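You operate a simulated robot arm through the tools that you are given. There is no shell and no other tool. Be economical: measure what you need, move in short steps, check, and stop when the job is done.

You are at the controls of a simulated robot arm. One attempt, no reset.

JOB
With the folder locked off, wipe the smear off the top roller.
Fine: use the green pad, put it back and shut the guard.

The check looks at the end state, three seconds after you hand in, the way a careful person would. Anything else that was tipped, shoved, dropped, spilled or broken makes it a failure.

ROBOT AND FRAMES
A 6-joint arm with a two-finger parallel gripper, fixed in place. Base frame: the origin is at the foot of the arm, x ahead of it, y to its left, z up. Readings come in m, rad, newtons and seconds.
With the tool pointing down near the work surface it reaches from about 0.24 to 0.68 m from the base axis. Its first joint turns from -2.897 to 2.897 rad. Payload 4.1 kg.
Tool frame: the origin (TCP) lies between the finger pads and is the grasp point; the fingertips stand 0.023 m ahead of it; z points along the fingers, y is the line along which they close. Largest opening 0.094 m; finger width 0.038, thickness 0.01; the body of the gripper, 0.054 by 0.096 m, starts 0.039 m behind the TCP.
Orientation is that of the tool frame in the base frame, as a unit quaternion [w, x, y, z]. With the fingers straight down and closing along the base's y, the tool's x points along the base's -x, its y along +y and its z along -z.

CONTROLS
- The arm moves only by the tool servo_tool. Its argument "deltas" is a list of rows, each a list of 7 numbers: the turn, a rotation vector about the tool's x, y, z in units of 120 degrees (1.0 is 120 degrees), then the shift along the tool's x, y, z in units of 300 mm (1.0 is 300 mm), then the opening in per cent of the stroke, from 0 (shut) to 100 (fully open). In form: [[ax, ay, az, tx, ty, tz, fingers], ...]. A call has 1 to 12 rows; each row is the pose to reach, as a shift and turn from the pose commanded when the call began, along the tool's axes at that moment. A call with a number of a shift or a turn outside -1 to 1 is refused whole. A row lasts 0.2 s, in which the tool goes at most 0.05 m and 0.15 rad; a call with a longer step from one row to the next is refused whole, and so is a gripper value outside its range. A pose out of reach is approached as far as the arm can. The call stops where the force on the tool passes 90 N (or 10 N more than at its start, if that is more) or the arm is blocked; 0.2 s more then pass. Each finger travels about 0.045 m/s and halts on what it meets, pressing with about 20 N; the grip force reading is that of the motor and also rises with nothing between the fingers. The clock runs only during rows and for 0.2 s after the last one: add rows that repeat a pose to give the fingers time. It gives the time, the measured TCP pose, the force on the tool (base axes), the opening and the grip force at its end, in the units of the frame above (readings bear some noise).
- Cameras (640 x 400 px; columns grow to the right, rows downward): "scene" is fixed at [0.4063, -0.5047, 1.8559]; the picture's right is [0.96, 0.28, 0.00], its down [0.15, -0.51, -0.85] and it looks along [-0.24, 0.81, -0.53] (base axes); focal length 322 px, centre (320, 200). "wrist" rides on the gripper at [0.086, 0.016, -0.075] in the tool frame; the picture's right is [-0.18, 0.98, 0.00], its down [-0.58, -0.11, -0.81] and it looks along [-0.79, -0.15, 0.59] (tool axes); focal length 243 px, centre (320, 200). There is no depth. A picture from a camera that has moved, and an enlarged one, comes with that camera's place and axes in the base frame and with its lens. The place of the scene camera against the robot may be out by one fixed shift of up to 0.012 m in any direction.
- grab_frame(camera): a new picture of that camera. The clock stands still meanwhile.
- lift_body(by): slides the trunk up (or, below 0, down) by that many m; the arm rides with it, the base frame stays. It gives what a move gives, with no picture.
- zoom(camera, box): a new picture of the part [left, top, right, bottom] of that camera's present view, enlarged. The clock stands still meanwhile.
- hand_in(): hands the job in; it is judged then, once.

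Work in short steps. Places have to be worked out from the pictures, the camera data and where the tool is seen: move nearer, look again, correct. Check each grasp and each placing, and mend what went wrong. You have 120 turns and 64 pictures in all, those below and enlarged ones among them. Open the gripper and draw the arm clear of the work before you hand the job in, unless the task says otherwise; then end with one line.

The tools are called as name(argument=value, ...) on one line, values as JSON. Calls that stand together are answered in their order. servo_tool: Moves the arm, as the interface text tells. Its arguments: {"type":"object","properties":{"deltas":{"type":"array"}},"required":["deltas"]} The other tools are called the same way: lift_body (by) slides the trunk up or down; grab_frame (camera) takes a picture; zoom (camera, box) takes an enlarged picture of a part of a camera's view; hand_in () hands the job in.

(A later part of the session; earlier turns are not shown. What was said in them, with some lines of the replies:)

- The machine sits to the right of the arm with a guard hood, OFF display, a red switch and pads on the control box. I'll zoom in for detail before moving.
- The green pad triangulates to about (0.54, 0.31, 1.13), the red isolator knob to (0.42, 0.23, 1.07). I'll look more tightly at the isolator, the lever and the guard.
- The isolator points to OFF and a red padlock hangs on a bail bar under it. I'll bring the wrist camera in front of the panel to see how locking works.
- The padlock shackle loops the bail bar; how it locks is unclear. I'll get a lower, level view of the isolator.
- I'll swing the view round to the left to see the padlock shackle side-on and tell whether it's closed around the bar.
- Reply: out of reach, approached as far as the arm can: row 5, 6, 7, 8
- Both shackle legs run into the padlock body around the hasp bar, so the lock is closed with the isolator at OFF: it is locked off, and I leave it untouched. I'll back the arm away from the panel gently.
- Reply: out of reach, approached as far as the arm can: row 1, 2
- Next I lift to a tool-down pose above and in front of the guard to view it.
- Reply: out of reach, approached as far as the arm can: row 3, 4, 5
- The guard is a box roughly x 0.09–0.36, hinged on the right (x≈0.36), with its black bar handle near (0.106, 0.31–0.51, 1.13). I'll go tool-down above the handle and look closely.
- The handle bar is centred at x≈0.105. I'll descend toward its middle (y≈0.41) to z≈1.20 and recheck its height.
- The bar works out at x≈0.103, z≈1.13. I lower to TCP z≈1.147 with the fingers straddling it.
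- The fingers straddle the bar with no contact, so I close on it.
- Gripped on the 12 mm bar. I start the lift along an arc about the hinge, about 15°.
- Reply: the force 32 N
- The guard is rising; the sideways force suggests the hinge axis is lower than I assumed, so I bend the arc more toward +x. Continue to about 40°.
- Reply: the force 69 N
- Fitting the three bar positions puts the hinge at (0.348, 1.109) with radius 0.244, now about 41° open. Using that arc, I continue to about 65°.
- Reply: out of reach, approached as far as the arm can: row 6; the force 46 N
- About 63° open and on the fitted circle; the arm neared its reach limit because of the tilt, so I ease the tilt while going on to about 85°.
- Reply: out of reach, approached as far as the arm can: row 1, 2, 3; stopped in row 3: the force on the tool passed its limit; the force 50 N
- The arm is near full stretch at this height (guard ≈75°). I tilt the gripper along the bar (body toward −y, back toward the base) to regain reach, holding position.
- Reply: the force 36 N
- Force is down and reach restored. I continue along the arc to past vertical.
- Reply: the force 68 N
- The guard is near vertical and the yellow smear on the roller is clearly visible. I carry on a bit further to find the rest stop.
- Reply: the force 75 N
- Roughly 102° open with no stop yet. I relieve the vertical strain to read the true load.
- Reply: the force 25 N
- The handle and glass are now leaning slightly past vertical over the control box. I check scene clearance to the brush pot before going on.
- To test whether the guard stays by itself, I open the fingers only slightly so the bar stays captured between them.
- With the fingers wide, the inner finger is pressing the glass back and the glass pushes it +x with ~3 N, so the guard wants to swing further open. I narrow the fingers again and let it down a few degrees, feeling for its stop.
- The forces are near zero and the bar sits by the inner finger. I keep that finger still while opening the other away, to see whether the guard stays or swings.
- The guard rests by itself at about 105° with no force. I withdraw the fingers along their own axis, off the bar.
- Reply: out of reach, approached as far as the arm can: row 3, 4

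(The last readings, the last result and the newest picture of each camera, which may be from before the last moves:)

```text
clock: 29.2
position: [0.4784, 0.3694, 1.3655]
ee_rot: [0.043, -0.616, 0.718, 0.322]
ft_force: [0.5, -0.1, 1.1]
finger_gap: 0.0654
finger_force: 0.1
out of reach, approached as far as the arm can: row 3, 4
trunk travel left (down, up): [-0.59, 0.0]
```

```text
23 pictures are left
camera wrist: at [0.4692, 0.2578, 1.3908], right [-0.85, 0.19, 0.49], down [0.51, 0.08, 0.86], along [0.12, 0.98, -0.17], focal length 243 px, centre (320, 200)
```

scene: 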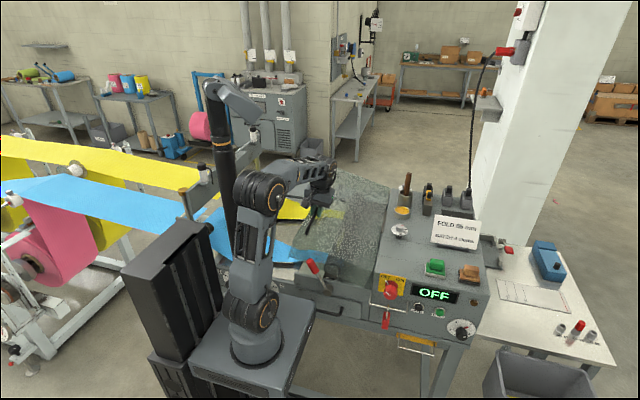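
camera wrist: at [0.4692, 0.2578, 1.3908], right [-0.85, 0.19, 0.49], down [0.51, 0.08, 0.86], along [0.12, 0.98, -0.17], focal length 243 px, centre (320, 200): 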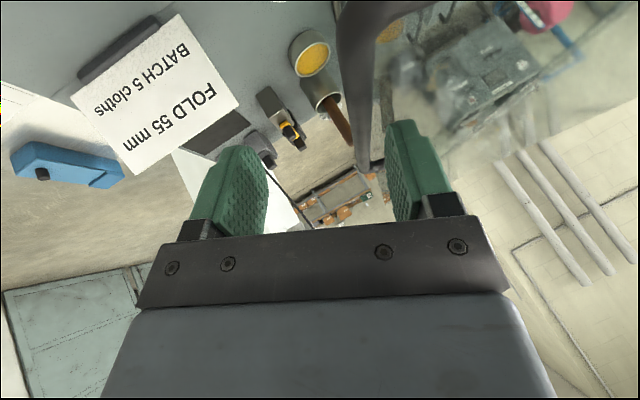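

The fingers are clear of the bar. Next I back out toward −y and swing to a pose in front of and above the green pad, leaning the gripper body toward −y so the arm stays clear of the raised guard.

servo_tool(deltas=[[0, 0, 0, 0.112, -0.002, -0.073, 70], [0, 0, 0, 0.223, -0.005, -0.146, 70], [0, 0, 0, 0.335, -0.007, -0.219, 70], [0.041, 0.001, -0.029, 0.377, -0.088, -0.19, 70], [0.082, 0.002, -0.058, 0.42, -0.169, -0.161, 70], [0.124, 0.003, -0.087, 0.462, -0.25, -0.133, 70], [0.165, 0.004, -0.116, 0.504, -0.331, -0.104, 70]])

grab_frame(camera="wrist")

grab_frame(camera="scene")

```text
clock: 30.8
position: [0.5443, 0.2194, 1.28]
ee_rot: [-0.184, 0.684, -0.682, -0.183]
ft_force: [0.7, 0.8, -0.3]
finger_gap: 0.0657
finger_force: 0.0
trunk travel left (down, up): [-0.59, 0.0]
```

```text
22 pictures are left
camera wrist: at [0.5291, 0.108, 1.3015], right [-0.98, 0.16, 0.09], down [0.11, 0.1, 0.99], along [0.15, 0.98, -0.12], focal length 243 px, centre (320, 200)
```

wrist: 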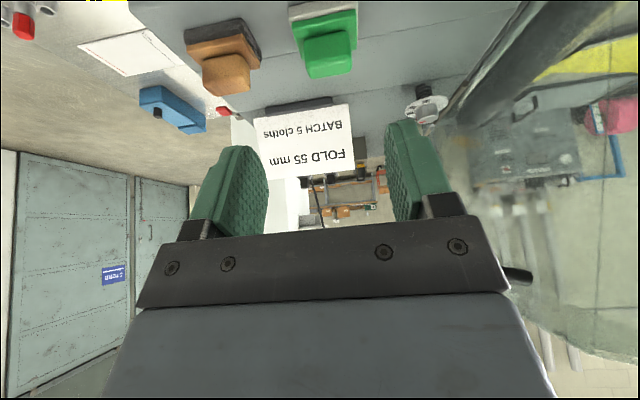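

```text
21 pictures are left
```

scene: 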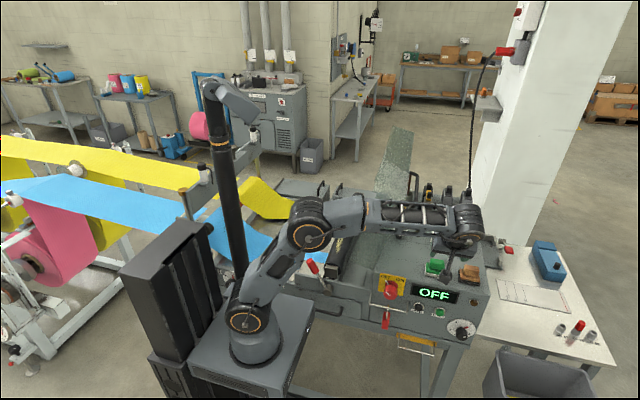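

zoom(camera="wrist", box=[270, 0, 390, 90])

zoom(camera="scene", box=[415, 245, 490, 295])

```text
4.44 times, centred on (330, 45) of wrist
camera zoom: at [0.5291, 0.108, 1.3015], right [-0.98, 0.16, 0.09], down [0.11, 0.1, 0.99], along [0.15, 0.98, -0.12], focal length 1078 px, centre (276, 889)
```

zoom: 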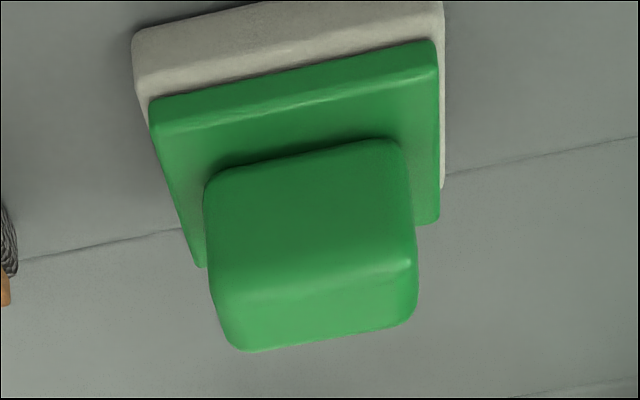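

```text
8.00 times, centred on (452, 270) of scene
camera zoom: at [0.4063, -0.5047, 1.8559], right [0.96, 0.28, 0.0], down [0.15, -0.51, -0.85], along [-0.24, 0.81, -0.53], focal length 2577 px, centre (-740, -360)
```

zoom: 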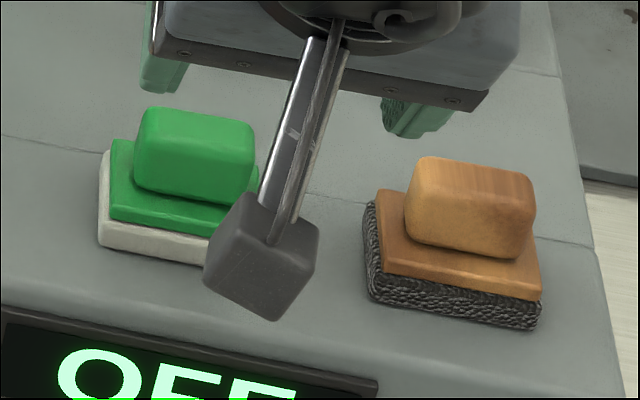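

The green hand pad has a white felt face, and its grip block is about x 0.54, y 0.31, z 1.138–1.158. I approach most of the way along the tool axis and check alignment.

servo_tool(deltas=[[0, 0, 0, -0.02, 0.004, 0.12, 70], [0, 0, 0, -0.04, 0.009, 0.24, 70], [0, 0, 0, -0.065, 0.013, 0.34, 70], [0, 0, 0, -0.075, 0.013, 0.4, 70]])

zoom(camera="wrist", box=[220, 60, 440, 240])

zoom(camera="scene", box=[330, 120, 500, 300])

```text
clock: 31.8
position: [0.5401, 0.3006, 1.1884]
ee_rot: [0.183, -0.683, 0.683, 0.182]
ft_force: [-0.1, 0.0, -0.2]
finger_gap: 0.0659
finger_force: 0.0
trunk travel left (down, up): [-0.59, 0.0]
```

```text
2.22 times, centred on (330, 150) of wrist
camera zoom: at [0.5248, 0.1884, 1.2089], right [-0.98, 0.16, 0.09], down [0.11, 0.1, 0.99], along [0.15, 0.98, -0.12], focal length 539 px, centre (298, 311)
```

zoom: 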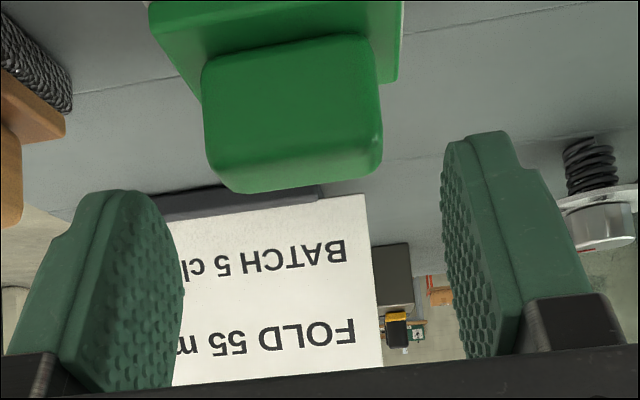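

```text
2.22 times, centred on (415, 210) of scene
camera zoom: at [0.4063, -0.5047, 1.8559], right [0.96, 0.28, 0.0], down [0.15, -0.51, -0.85], along [-0.24, 0.81, -0.53], focal length 716 px, centre (109, 178)
```

zoom: 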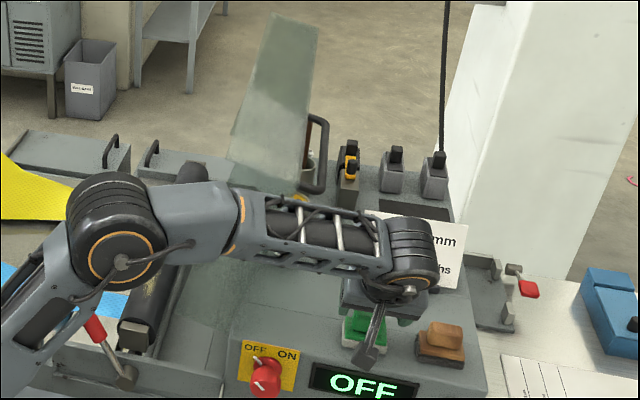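

Refined: block x 0.520–0.556, y 0.293–0.318, z 1.142–1.160. I make the final approach, stop just above the plate, and close.

servo_tool(deltas=[[0, 0, 0, 0.008, 0.004, 0.03, 70], [0, 0, 0, 0.016, 0.007, 0.058, 70], [0, 0, 0, 0.016, 0.007, 0.058, 50], [0, 0, 0, 0.016, 0.007, 0.058, 20], [0, 0, 0, 0.016, 0.007, 0.058, 20], [0, 0, 0, 0.016, 0.007, 0.058, 10], [0, 0, 0, 0.016, 0.007, 0.058, 10]])

zoom(camera="wrist", box=[220, 60, 440, 240])

```text
clock: 33.4
position: [0.5377, 0.3047, 1.1714]
ee_rot: [-0.183, 0.683, -0.682, -0.184]
ft_force: [0.1, 0.7, 0.8]
finger_gap: 0.0413
finger_force: 20.3
trunk travel left (down, up): [-0.59, 0.0]
```

```text
2.22 times, centred on (330, 150) of wrist
camera zoom: at [0.5226, 0.1921, 1.1919], right [-0.98, 0.16, 0.09], down [0.11, 0.1, 0.99], along [0.15, 0.98, -0.12], focal length 539 px, centre (298, 311)
```

zoom: 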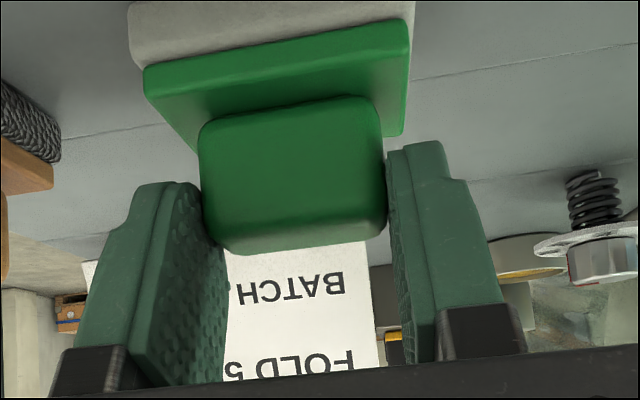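

Gripped, but the tips have several mm to spare above the plate. I re-grip about 7 mm deeper for a firmer hold.

servo_tool(deltas=[[0, 0, 0, 0, 0, 0, 60], [0, 0, 0, 0, 0, 0, 60], [0, 0, 0, 0.003, 0, 0.012, 60], [0, 0, 0, 0.006, 0, 0.023, 60], [0, 0, 0, 0.006, 0, 0.023, 30], [0, 0, 0, 0.006, 0, 0.023, 0], [0, 0, 0, 0.006, 0, 0.023, 0], [0, 0, 0, 0.006, 0, 0.023, 0]])

zoom(camera="wrist", box=[220, 60, 440, 240])

```text
clock: 35.2
position: [0.5378, 0.306, 1.1635]
ee_rot: [-0.183, 0.684, -0.682, -0.184]
ft_force: [0.3, 0.1, -0.1]
finger_gap: 0.0415
finger_force: 19.8
trunk travel left (down, up): [-0.59, 0.0]
```

```text
2.22 times, centred on (330, 150) of wrist
camera zoom: at [0.523, 0.1939, 1.185], right [-0.98, 0.16, 0.09], down [0.11, 0.1, 0.99], along [0.15, 0.98, -0.12], focal length 539 px, centre (298, 311)
```

zoom: 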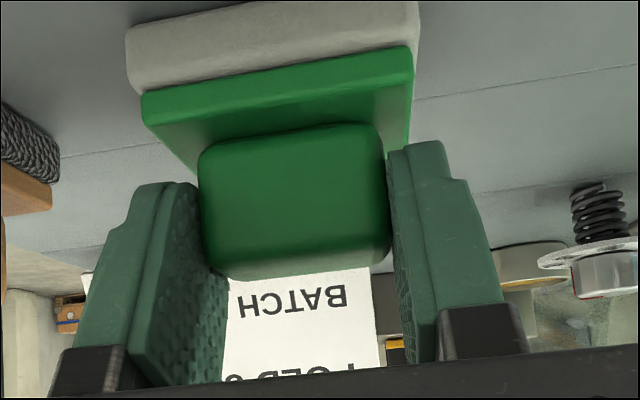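

Firm hold (41.5 mm, 20 N); the pick-up TCP was (0.5378, 0.306, 1.1635). I lift the pad clear and look at the roller and the vacated spot.

servo_tool(deltas=[[0, 0, 0, -0.04, 0, -0.08, 0], [0, 0, 0, -0.06, 0, -0.18, 0], [0, 0, 0, -0.075, 0, -0.3, 0], [0, 0, 0, -0.085, 0, -0.413, 0]])

zoom(camera="scene", box=[320, 170, 480, 290])

```text
clock: 36.2
position: [0.5387, 0.2672, 1.2842]
ee_rot: [-0.182, 0.684, -0.682, -0.183]
ft_force: [-0.7, -0.3, 0.2]
finger_gap: 0.0414
finger_force: 20.1
trunk travel left (down, up): [-0.59, 0.0]
```

```text
3.33 times, centred on (400, 230) of scene
camera zoom: at [0.4063, -0.5047, 1.8559], right [0.96, 0.28, 0.0], down [0.15, -0.51, -0.85], along [-0.24, 0.81, -0.53], focal length 1074 px, centre (53, 100)
```

zoom: 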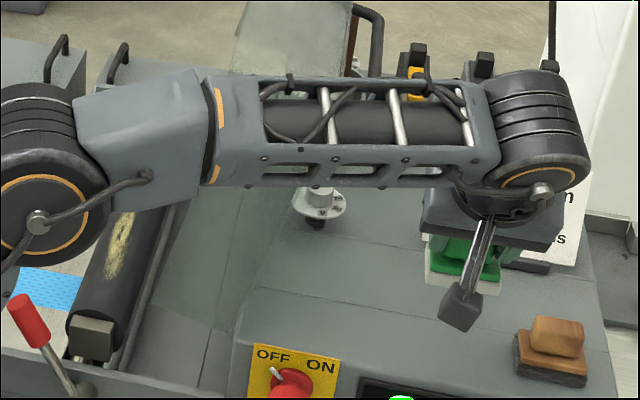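

The pad is held and lifted. The smear is about x 0.21, y 0.36–0.50 on top of the roller (top z≈1.065). I carry the pad round the front of the raised guard, yawing so the gripper will lean toward −x, clear of the red lever.

servo_tool(deltas=[[0.034, 0, 0.059, 0.08, 0.093, -0.058, 0], [0.068, 0, 0.118, 0.159, 0.185, -0.116, 0], [0.102, 0, 0.177, 0.239, 0.278, -0.175, 0], [0.136, 0, 0.236, 0.318, 0.37, -0.233, 0], [0.1705, 0, 0.2955, 0.398, 0.463, -0.291, 0]])

```text
clock: 37.4
position: [0.3974, 0.1184, 1.2985]
ee_rot: [0.236, -0.401, 0.879, 0.108]
ft_force: [-0.7, -0.5, -0.6]
finger_gap: 0.0414
finger_force: 20.2
trunk travel left (down, up): [-0.59, 0.0]
```

servo_tool(deltas=[[0.034, 0, 0.059, 0.011, 0.127, -0.006, 0], [0.068, 0, 0.118, 0.022, 0.253, -0.013, 0], [0.102, 0, 0.177, 0.033, 0.38, -0.019, 0], [0.136, 0, 0.236, 0.043, 0.506, -0.025, 0], [0.17, 0, 0.295, 0.054, 0.633, -0.032, 0], [0.2045, 0, 0.354, 0.065, 0.759, -0.038, 0]])

grab_frame(camera="wrist")

```text
clock: 38.8
position: [0.2117, 0.2511, 1.3]
ee_rot: [0.259, -0.001, 0.966, 0.0]
ft_force: [0.3, 0.2, -0.8]
finger_gap: 0.0414
finger_force: 19.8
trunk travel left (down, up): [-0.59, 0.0]
```

```text
13 pictures are left
camera wrist: at [0.1002, 0.2669, 1.3211], right [0.16, 0.98, 0.09], down [0.1, -0.11, 0.99], along [0.98, -0.15, -0.11], focal length 243 px, centre (320, 200)
```

wrist: 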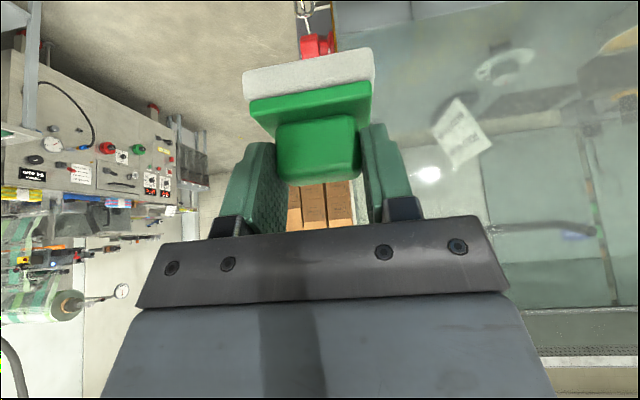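

The pad is level and leaning toward −x now. I move over the smear and hover with the felt ~4 cm above the roller.

servo_tool(deltas=[[0, 0, 0, 0, 0.15, 0, 0], [0, 0, 0, 0, 0.3, 0, 0], [0, 0, 0, 0, 0.45, 0, 0], [0, 0, 0, 0, 0.6, 0, 0], [0, 0, 0, 0.06, 0.6, 0.105, 0], [0, 0, 0, 0.12, 0.6, 0.21, 0], [0, 0, 0, 0.18, 0.6, 0.31, 0], [0, 0, 0, 0.233, 0.6, 0.404, 0]])

zoom(camera="scene", box=[300, 170, 420, 290])

grab_frame(camera="wrist")

```text
clock: 40.6
position: [0.212, 0.4323, 1.1582]
ee_rot: [0.258, 0.0, 0.966, 0.001]
ft_force: [0.2, 0.1, -0.7]
finger_gap: 0.0417
finger_force: 20.1
trunk travel left (down, up): [-0.59, 0.0]
```

```text
3.33 times, centred on (360, 230) of scene
camera zoom: at [0.4063, -0.5047, 1.8559], right [0.96, 0.28, 0.0], down [0.15, -0.51, -0.85], along [-0.24, 0.81, -0.53], focal length 1074 px, centre (187, 100)
```

zoom: 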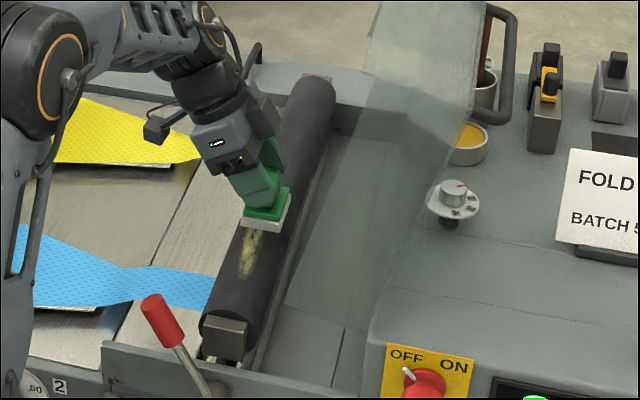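

```text
11 pictures are left
camera wrist: at [0.0992, 0.4486, 1.1797], right [0.16, 0.98, 0.09], down [0.1, -0.11, 0.99], along [0.98, -0.15, -0.12], focal length 243 px, centre (320, 200)
```

wrist: 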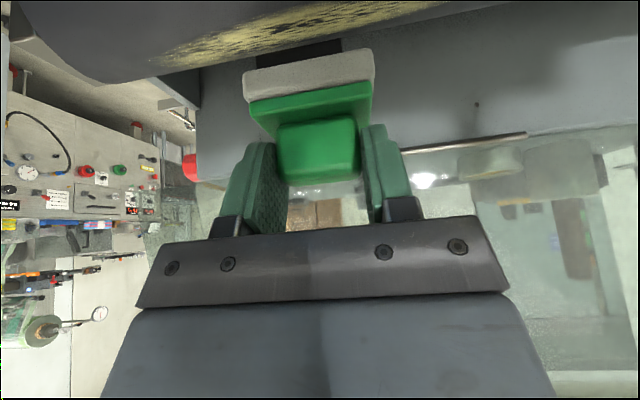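

The wrist view shows the smear running along the roller's top. I align x to ≈0.216 and descend gently toward contact.

servo_tool(deltas=[[0, 0, 0, 0.008, 0, 0.042, 0], [0, 0, 0, 0.028, 0, 0.077, 0], [0, 0, 0, 0.0465, 0, 0.1105, 0], [0, 0, 0, 0.0465, 0, 0.1105, 0]])

```text
clock: 41.6
position: [0.2163, 0.432, 1.1291]
ee_rot: [0.261, 0.0, 0.965, 0.005]
ft_force: [2.4, 4.2, 42.3]
finger_gap: 0.0415
finger_force: 19.8
trunk travel left (down, up): [-0.59, 0.0]
```

Contact at TCP z≈1.129 (42 N). I ease off to ~15–20 N and stroke along the smear.

servo_tool(deltas=[[0, 0, 0, -0.006, 0, -0.011, 0], [0, 0, 0, -0.006, -0.08, -0.011, 0], [0, 0, 0, -0.006, -0.16, -0.011, 0], [0, 0, 0, -0.006, -0.22, -0.011, 0], [0, 0, 0, -0.006, -0.12, -0.011, 0], [0, 0, 0, -0.006, -0.02, -0.011, 0], [0, 0, 0, -0.006, 0.08, -0.011, 0], [0, 0, 0, -0.006, 0.17, -0.011, 0], [0, 0, 0, -0.006, 0.25, -0.011, 0], [0, 0, 0, -0.006, 0.15, -0.011, 0], [0, 0, 0, -0.006, 0.07, -0.011, 0], [0, 0, 0, -0.006, 0, -0.011, 0]])

zoom(camera="scene", box=[320, 190, 400, 270])

```text
clock: 44.2
position: [0.2173, 0.4331, 1.1293]
ee_rot: [0.259, 0.0, 0.966, 0.001]
ft_force: [-1.1, 3.1, 17.4]
finger_gap: 0.0416
finger_force: 19.8
trunk travel left (down, up): [-0.59, 0.0]
```

```text
5.00 times, centred on (360, 230) of scene
camera zoom: at [0.4063, -0.5047, 1.8559], right [0.96, 0.28, 0.0], down [0.15, -0.51, -0.85], along [-0.24, 0.81, -0.53], focal length 1611 px, centre (120, 50)
```

zoom: 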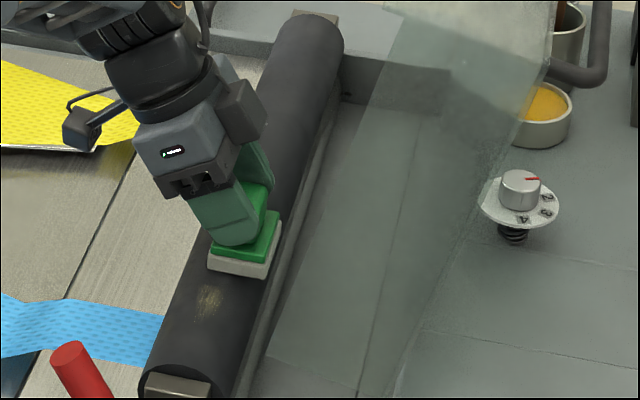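

The middle is wiped; a faint remnant is left near y≈0.375. More strokes, extending further toward −y.

servo_tool(deltas=[[0, 0, 0, 0, -0.1, 0, 0], [0, 0, 0, 0, -0.2, 0, 0], [0, 0, 0, 0, -0.27, 0, 0], [0, 0, 0, 0, -0.33, 0, 0], [0, 0, 0, 0, -0.25, 0, 0], [0, 0, 0, 0, -0.15, 0, 0], [0, 0, 0, 0, -0.25, 0, 0], [0, 0, 0, 0, -0.33, 0, 0], [0, 0, 0, 0, -0.25, 0, 0], [0, 0, 0, 0, -0.15, 0, 0], [0, 0, 0, 0, -0.07, 0, 0], [0, 0, 0, 0, 0, 0, 0]])

servo_tool(deltas=[[0, 0, 0, 0, 0.1, 0, 0], [0, 0, 0, 0, 0.2, 0, 0], [0, 0, 0, 0, 0.28, 0, 0], [0, 0, 0, 0, 0.2, 0, 0], [0, 0, 0, 0, 0.1, 0, 0], [0, 0, 0, 0, 0.2, 0, 0], [0, 0, 0, 0, 0.28, 0, 0], [0, 0, 0, 0, 0.2, 0, 0], [0, 0, 0, 0, 0.1, 0, 0], [0, 0, 0, 0, 0, 0, 0], [0, 0, 0, -0.05, 0, -0.087, 0], [0, 0, 0, -0.1, 0, -0.174, 0]])

grab_frame(camera="wrist")

zoom(camera="scene", box=[320, 190, 400, 270])

```text
clock: 46.8
position: [0.2172, 0.429, 1.1286]
ee_rot: [0.26, 0.0, 0.966, 0.001]
ft_force: [-0.1, -13.5, 22.0]
finger_gap: 0.0414
finger_force: 20.1
trunk travel left (down, up): [-0.59, 0.0]
```

```text
clock: 49.4
position: [0.2176, 0.4299, 1.1881]
ee_rot: [0.258, 0.001, 0.966, -0.001]
ft_force: [-0.2, 0.1, -0.1]
finger_gap: 0.0415
finger_force: 20.3
trunk travel left (down, up): [-0.59, 0.0]
```

```text
9 pictures are left
camera wrist: at [0.105, 0.4469, 1.2096], right [0.16, 0.98, 0.09], down [0.1, -0.11, 0.99], along [0.98, -0.15, -0.12], focal length 243 px, centre (320, 200)
```

wrist: 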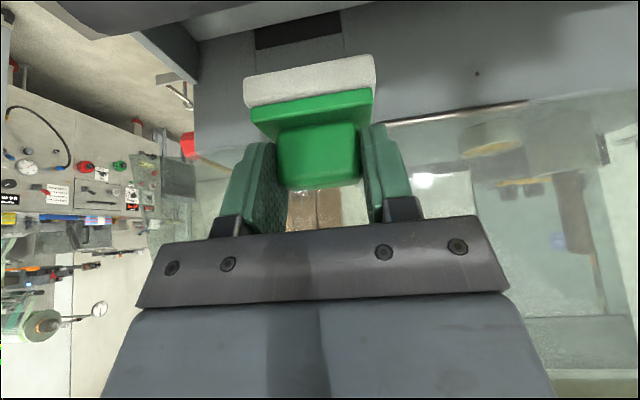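

```text
5.00 times, centred on (360, 230) of scene
camera zoom: at [0.4063, -0.5047, 1.8559], right [0.96, 0.28, 0.0], down [0.15, -0.51, -0.85], along [-0.24, 0.81, -0.53], focal length 1611 px, centre (120, 50)
```

zoom: 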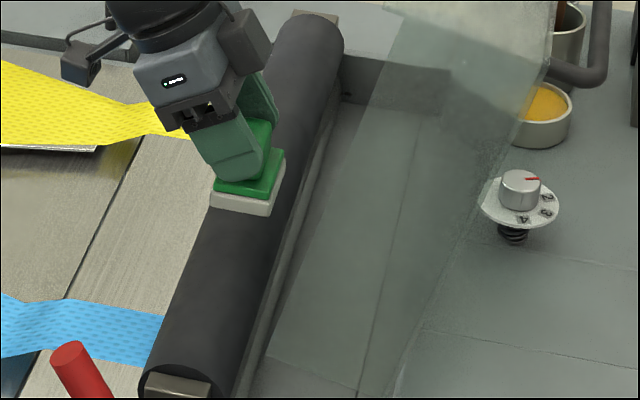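

The visible roller is clean. I lift away, back along the same route, and recheck the strip that was under the pad.

servo_tool(deltas=[[0, 0, 0, -0.062, 0, -0.108, 0], [0, 0, 0, -0.124, 0, -0.215, 0], [0, 0, 0, -0.187, 0, -0.323, 0], [0, 0, 0, -0.187, -0.12, -0.323, 0], [0, 0, 0, -0.187, -0.24, -0.323, 0], [0, 0, 0, -0.187, -0.36, -0.323, 0], [0, 0, 0, -0.187, -0.48, -0.323, 0], [0, 0, 0, -0.187, -0.6, -0.323, 0]])

servo_tool(deltas=[[-0.034, 0, -0.059, -0.013, -0.119, -0.022, 0], [-0.068, 0, -0.118, 0.0, -0.22, 0, 0], [-0.102, 0, -0.177, -0.087, -0.29, 0.05, 0], [-0.136, 0, -0.236, -0.22, -0.35, 0.127, 0], [-0.17, 0, -0.295, -0.35, -0.4, 0.2, 0], [-0.2045, 0, -0.354, -0.47, -0.433, 0.271, 0]])

zoom(camera="scene", box=[320, 170, 420, 270])

```text
clock: 51.2
position: [0.2172, 0.2502, 1.3009]
ee_rot: [0.259, -0.001, 0.966, 0.0]
ft_force: [0.8, 0.5, -0.8]
finger_gap: 0.0415
finger_force: 19.7
trunk travel left (down, up): [-0.59, 0.0]
```

```text
clock: 52.6
position: [0.3832, 0.1242, 1.3001]
ee_rot: [0.236, -0.401, 0.879, 0.109]
ft_force: [0.4, -0.2, -0.5]
finger_gap: 0.0416
finger_force: 20.1
trunk travel left (down, up): [-0.59, 0.0]
```

```text
4.00 times, centred on (370, 220) of scene
camera zoom: at [0.4063, -0.5047, 1.8559], right [0.96, 0.28, 0.0], down [0.15, -0.51, -0.85], along [-0.24, 0.81, -0.53], focal length 1288 px, centre (120, 120)
```

zoom: 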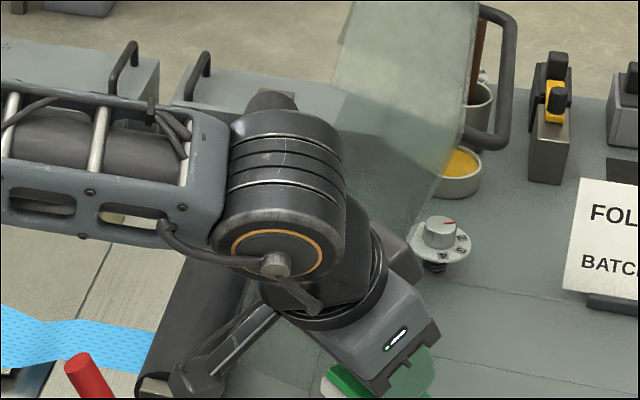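

servo_tool(deltas=[[-0.034, 0, -0.059, -0.115, -0.016, 0.079, 0], [-0.068, 0, -0.118, -0.23, -0.032, 0.158, 0], [-0.102, 0, -0.177, -0.346, -0.048, 0.236, 0], [-0.136, 0, -0.236, -0.461, -0.064, 0.315, 0], [-0.1705, 0, -0.2955, -0.576, -0.08, 0.394, 0]])

zoom(camera="scene", box=[320, 170, 480, 290])

```text
clock: 53.8
position: [0.5363, 0.2652, 1.2847]
ee_rot: [-0.182, 0.684, -0.682, -0.184]
ft_force: [0.2, 0.0, -0.3]
finger_gap: 0.0413
finger_force: 20.0
trunk travel left (down, up): [-0.59, 0.0]
```

```text
3.33 times, centred on (400, 230) of scene
camera zoom: at [0.4063, -0.5047, 1.8559], right [0.96, 0.28, 0.0], down [0.15, -0.51, -0.85], along [-0.24, 0.81, -0.53], focal length 1074 px, centre (53, 100)
```

zoom: 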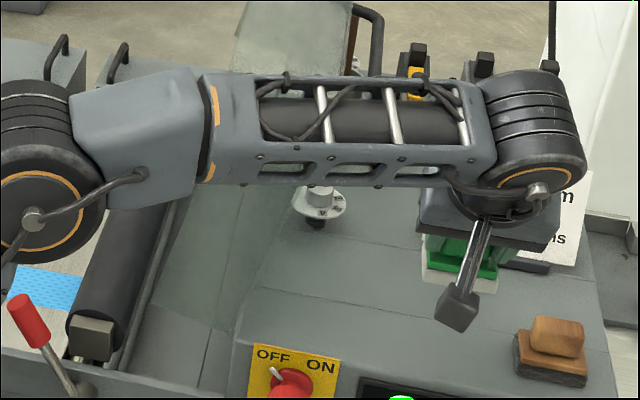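

The roller is clean along the whole smear length. I lower the pad back to its original spot along the reverse of the lift path, stopping a few mm high.

servo_tool(deltas=[[0, 0, 0, 0.01, -0.002, 0.113, 0], [0, 0, 0, 0.025, -0.005, 0.233, 0], [0, 0, 0, 0.045, -0.005, 0.323, 0], [0, 0, 0, 0.077, -0.005, 0.398, 0], [0, 0, 0, 0.079, -0.005, 0.408, 0], [0, 0, 0, 0.079, -0.005, 0.408, 0]])

```text
clock: 55.2
position: [0.5357, 0.3058, 1.1651]
ee_rot: [-0.183, 0.684, -0.682, -0.183]
ft_force: [0.1, 0.3, -0.7]
finger_gap: 0.0415
finger_force: 19.4
trunk travel left (down, up): [-0.59, 0.0]
```

No contact yet; I correct x by +2 mm and go down 4 mm.

servo_tool(deltas=[[0, 0, 0, 0, -0.007, 0, 0], [0, 0, 0, 0.0033, -0.007, 0.0058, 0], [0, 0, 0, 0.0067, -0.007, 0.0115, 0], [0, 0, 0, 0.0067, -0.007, 0.0115, 0]])

```text
clock: 56.2
position: [0.5382, 0.3044, 1.162]
ee_rot: [-0.183, 0.684, -0.682, -0.184]
ft_force: [0.0, -0.7, -0.8]
finger_gap: 0.0414
finger_force: 20.0
trunk travel left (down, up): [-0.59, 0.0]
```

servo_tool(deltas=[[0, 0, 0, 0.0025, 0, 0.0058, 0], [0, 0, 0, 0.005, 0, 0.0115, 0], [0, 0, 0, 0.005, 0, 0.0115, 0]])

zoom(camera="wrist", box=[220, 60, 440, 240])

```text
clock: 57.0
position: [0.5376, 0.3042, 1.1603]
ee_rot: [-0.186, 0.683, -0.682, -0.183]
ft_force: [3.2, -0.7, 16.4]
finger_gap: 0.0416
finger_force: 20.0
trunk travel left (down, up): [-0.59, 0.0]
```

```text
2.22 times, centred on (330, 150) of wrist
camera zoom: at [0.5217, 0.1924, 1.1821], right [-0.98, 0.16, 0.09], down [0.1, 0.1, 0.99], along [0.15, 0.98, -0.11], focal length 539 px, centre (298, 311)
```

zoom: 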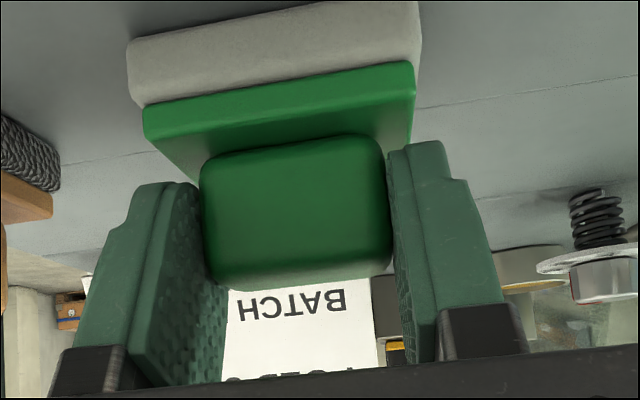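

The pad sits on the panel (16 N contact) at its original spot. I open and withdraw along the tool axis.

servo_tool(deltas=[[0, 0, 0, -0.004, 0, -0.008, 0], [0, 0, 0, -0.004, 0, -0.008, 50], [0, 0, 0, -0.004, 0, -0.008, 70], [0, 0, 0, -0.004, 0, -0.008, 75], [0, 0, 0, -0.004, 0, -0.1, 75], [0, 0, 0, -0.004, 0, -0.2, 75], [0, 0, 0, 0, 0, -0.33, 75], [0, 0, 0, 0.02, 0, -0.43, 75]])

grab_frame(camera="wrist")

```text
clock: 58.8
position: [0.5377, 0.2357, 1.2664]
ee_rot: [-0.183, 0.684, -0.682, -0.183]
ft_force: [0.4, -0.1, -0.9]
finger_gap: 0.0708
finger_force: 0.1
trunk travel left (down, up): [-0.59, 0.0]
```

```text
4 pictures are left
camera wrist: at [0.5219, 0.1231, 1.2877], right [-0.98, 0.16, 0.09], down [0.11, 0.1, 0.99], along [0.15, 0.98, -0.12], focal length 243 px, centre (320, 200)
```

wrist: 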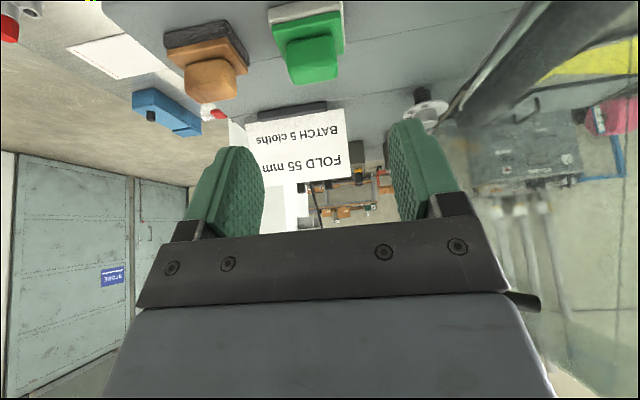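

The green pad is back in place and the panel looks undisturbed. Now I retrace my withdrawal path to the open guard's handle, in reverse.

servo_tool(deltas=[[-0.041, -0.001, 0.029, -0.053, 0.05, -0.069, 70], [-0.082, -0.002, 0.058, -0.107, 0.1, -0.137, 70], [-0.124, -0.003, 0.087, -0.16, 0.149, -0.206, 70], [-0.165, -0.004, 0.116, -0.214, 0.199, -0.275, 70], [-0.165, -0.004, 0.116, -0.298, 0.199, -0.222, 70], [-0.165, -0.004, 0.116, -0.382, 0.199, -0.169, 70], [-0.165, -0.004, 0.116, -0.466, 0.199, -0.116, 70], [-0.165, -0.004, 0.116, -0.551, 0.198, -0.063, 70]])

grab_frame(camera="wrist")

```text
clock: 60.6
position: [0.4789, 0.37, 1.3649]
ee_rot: [0.042, -0.617, 0.717, 0.321]
ft_force: [-0.1, 0.5, 0.6]
finger_gap: 0.0658
finger_force: 0.1
trunk travel left (down, up): [-0.59, 0.0]
```

```text
3 pictures are left
camera wrist: at [0.47, 0.2587, 1.3905], right [-0.85, 0.19, 0.49], down [0.51, 0.08, 0.86], along [0.12, 0.98, -0.17], focal length 243 px, centre (320, 200)
```

wrist: 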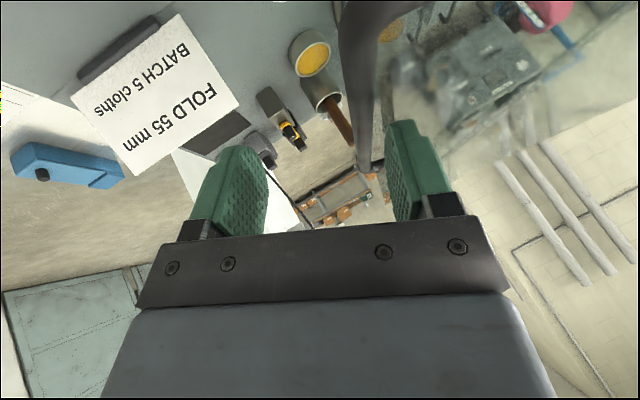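

The view matches the withdrawal view, so the guard hasn't moved. I slide the fingers back over the bar, then close while shifting so the inner finger stays put.

servo_tool(deltas=[[0, 0, 0, -0.009, -0.004, 0.042, 70], [0, 0, 0, -0.018, -0.008, 0.085, 70], [0, 0, 0, -0.026, -0.012, 0.127, 70], [0, 0, 0, -0.026, 0.008, 0.127, 57], [0, 0, 0, -0.026, 0.028, 0.127, 43], [0, 0, 0, -0.026, 0.049, 0.127, 30], [0, 0, 0, -0.026, 0.055, 0.127, 20], [0, 0, 0, -0.026, 0.06, 0.127, 10], [0, 0, 0, -0.026, 0.06, 0.127, 0], [0, 0, 0, -0.026, 0.06, 0.127, 0], [0, 0, 0, -0.026, 0.06, 0.127, 0]])

```text
clock: 63.0
position: [0.4521, 0.3946, 1.3467]
ee_rot: [0.044, -0.617, 0.717, 0.322]
ft_force: [6.3, -0.4, 5.7]
finger_gap: 0.0125
finger_force: 45.0
trunk travel left (down, up): [-0.59, 0.0]
```

Bar gripped again. I swing the guard back over vertical along the fitted arc, keeping this orientation.

servo_tool(deltas=[[0, 0, 0, 0.007, 0.062, 0.008, 0], [0, 0, 0, 0.016, 0.123, 0.019, 0], [0, 0, 0, 0.025, 0.185, 0.029, 0], [0, 0, 0, 0.035, 0.247, 0.042, 0], [0, 0, 0, 0.049, 0.306, 0.061, 0], [0, 0, 0, 0.064, 0.365, 0.082, 0], [0, 0, 0, 0.078, 0.408, 0.102, 0], [0, 0, 0, 0.093, 0.451, 0.124, 0]])

```text
clock: 64.8
position: [0.309, 0.3944, 1.3595]
ee_rot: [0.042, -0.617, 0.718, 0.321]
ft_force: [0.6, -9.7, -3.6]
finger_gap: 0.0128
finger_force: 44.9
trunk travel left (down, up): [-0.59, 0.0]
```

Forces are tiny, guard ≈74°. I continue down the arc to about 42°, removing the sideways lean on the way.

servo_tool(deltas=[[0, 0, 0, 0.018, 0.044, 0.027, 0], [0, 0, 0, 0.038, 0.087, 0.057, 0], [0, 0.043, 0, 0.059, 0.128, 0.089, 0], [0, 0.087, 0, 0.081, 0.166, 0.124, 0], [0, 0.13, 0, 0.105, 0.201, 0.161, 0], [0, 0.173, 0, 0.129, 0.232, 0.199, 0], [0, 0.217, 0, 0.155, 0.261, 0.241, 0], [0, 0.26, 0, 0.182, 0.286, 0.284, 0]])

```text
clock: 66.6
position: [0.1897, 0.3964, 1.3046]
ee_rot: [-0.153, -0.681, 0.702, 0.143]
ft_force: [4.1, 4.2, -5.9]
finger_gap: 0.0126
finger_force: 45.0
trunk travel left (down, up): [-0.59, 0.0]
```

Still on the arc with small forces. Continue down to just a few degrees from closed.

servo_tool(deltas=[[0.021, 0, 0, 0, 0.021, 0.053, 0], [0.042, 0, 0, 0, 0.041, 0.107, 0], [0.062, 0, 0, 0, 0.055, 0.163, 0], [0.083, 0, 0, 0, 0.068, 0.219, 0], [0.104, 0, 0, 0, 0.075, 0.276, 0], [0.125, 0, 0, 0, 0.08, 0.334, 0], [0.142, 0, 0, 0, 0.078, 0.39, 0], [0.158, 0, 0, 0, 0.074, 0.447, 0], [0.17, 0, 0, 0, 0.067, 0.49, 0], [0.183, 0, 0, 0, 0.06, 0.532, 0]])

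```text
clock: 68.8
position: [0.1071, 0.3969, 1.1644]
ee_rot: [-0.02, -0.697, 0.717, 0.007]
ft_force: [7.4, 13.1, -0.8]
finger_gap: 0.0123
finger_force: 45.3
trunk travel left (down, up): [-0.59, 0.0]
```

servo_tool(deltas=[[0.006, 0, 0, 0, 0.003, 0.02, 0], [0.012, 0, 0, 0, 0.005, 0.04, 0], [0.017, 0, 0, 0, 0.007, 0.06, 0], [0.017, 0, 0, 0, 0.007, 0.063, 0]])

```text
clock: 69.8
position: [0.1054, 0.397, 1.1479]
ee_rot: [-0.005, -0.697, 0.717, -0.003]
ft_force: [6.4, 15.0, 27.8]
finger_gap: 0.0122
finger_force: 44.9
trunk travel left (down, up): [-0.59, 0.0]
```

The guard is seated (28 N upward reaction at its original closed height). I open and lift straight off.

servo_tool(deltas=[[0, 0, 0, 0, 0, 0, 30], [0, 0, 0, 0, 0, 0, 55], [0, 0, 0, 0, 0, 0, 60], [0, 0, 0, 0, 0, 0, 60], [0, 0, 0, 0, 0, -0.1, 60], [0, 0, 0, 0, 0, -0.25, 60], [0, 0, 0, 0, 0, -0.4, 60], [0, 0, 0, 0, 0, -0.55, 60]])

grab_frame(camera="scene")

```text
clock: 71.6
position: [0.1035, 0.3975, 1.3098]
ee_rot: [-0.007, -0.697, 0.717, -0.005]
ft_force: [0.5, -0.3, 0.4]
finger_gap: 0.0565
finger_force: 0.1
trunk travel left (down, up): [-0.59, 0.0]
```

```text
2 pictures are left
```

scene: 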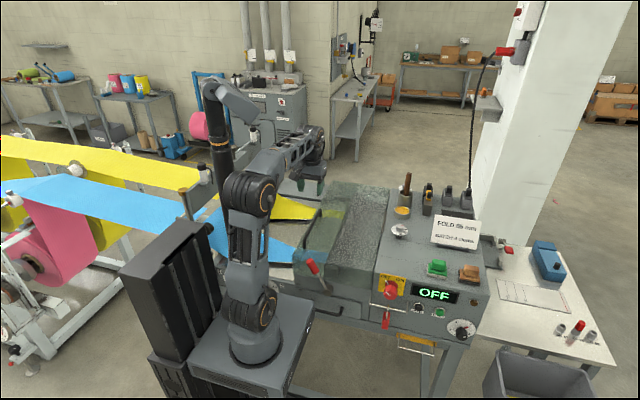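

The guard is shut and everything stands as before. I draw the arm further up and back, then take one last close look.

servo_tool(deltas=[[0, 0, 0, 0.05, -0.01, -0.12, 100], [0, 0, 0, 0.12, -0.02, -0.24, 100], [0, 0, 0, 0.22, -0.04, -0.35, 100], [0, 0, 0, 0.32, -0.06, -0.45, 100]])

zoom(camera="scene", box=[280, 160, 520, 310])

```text
clock: 72.6
position: [0.1203, 0.3042, 1.4472]
ee_rot: [-0.006, -0.697, 0.717, -0.006]
ft_force: [0.9, -0.1, 0.6]
finger_gap: 0.0939
finger_force: 0.1
trunk travel left (down, up): [-0.59, 0.0]
```

```text
2.67 times, centred on (400, 235) of scene
camera zoom: at [0.4063, -0.5047, 1.8559], right [0.96, 0.28, 0.0], down [0.15, -0.51, -0.85], along [-0.24, 0.81, -0.53], focal length 859 px, centre (107, 107)
```

zoom: 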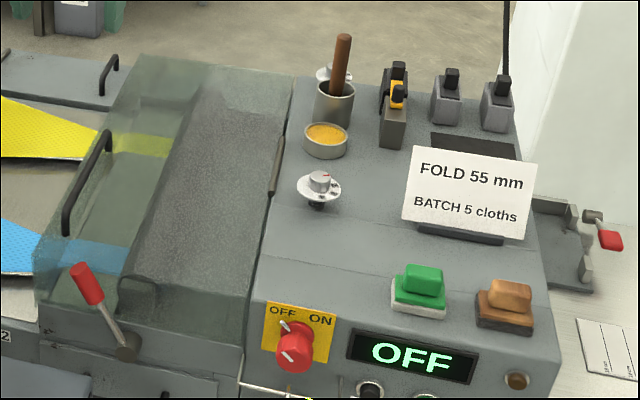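

The guard is closed, the smear is gone, the green pad is back within a few millimetres of its spot, and the isolator is still OFF with the padlock untouched. Handing in.

hand_in()

```text
The job is handed in.
```

I wiped the smear off the top roller with the green pad, put the pad back within about 5 mm of its spot, and shut the guard; I took the folder as already locked off (isolator at OFF, padlock closed on the bar below it) and left both alone.
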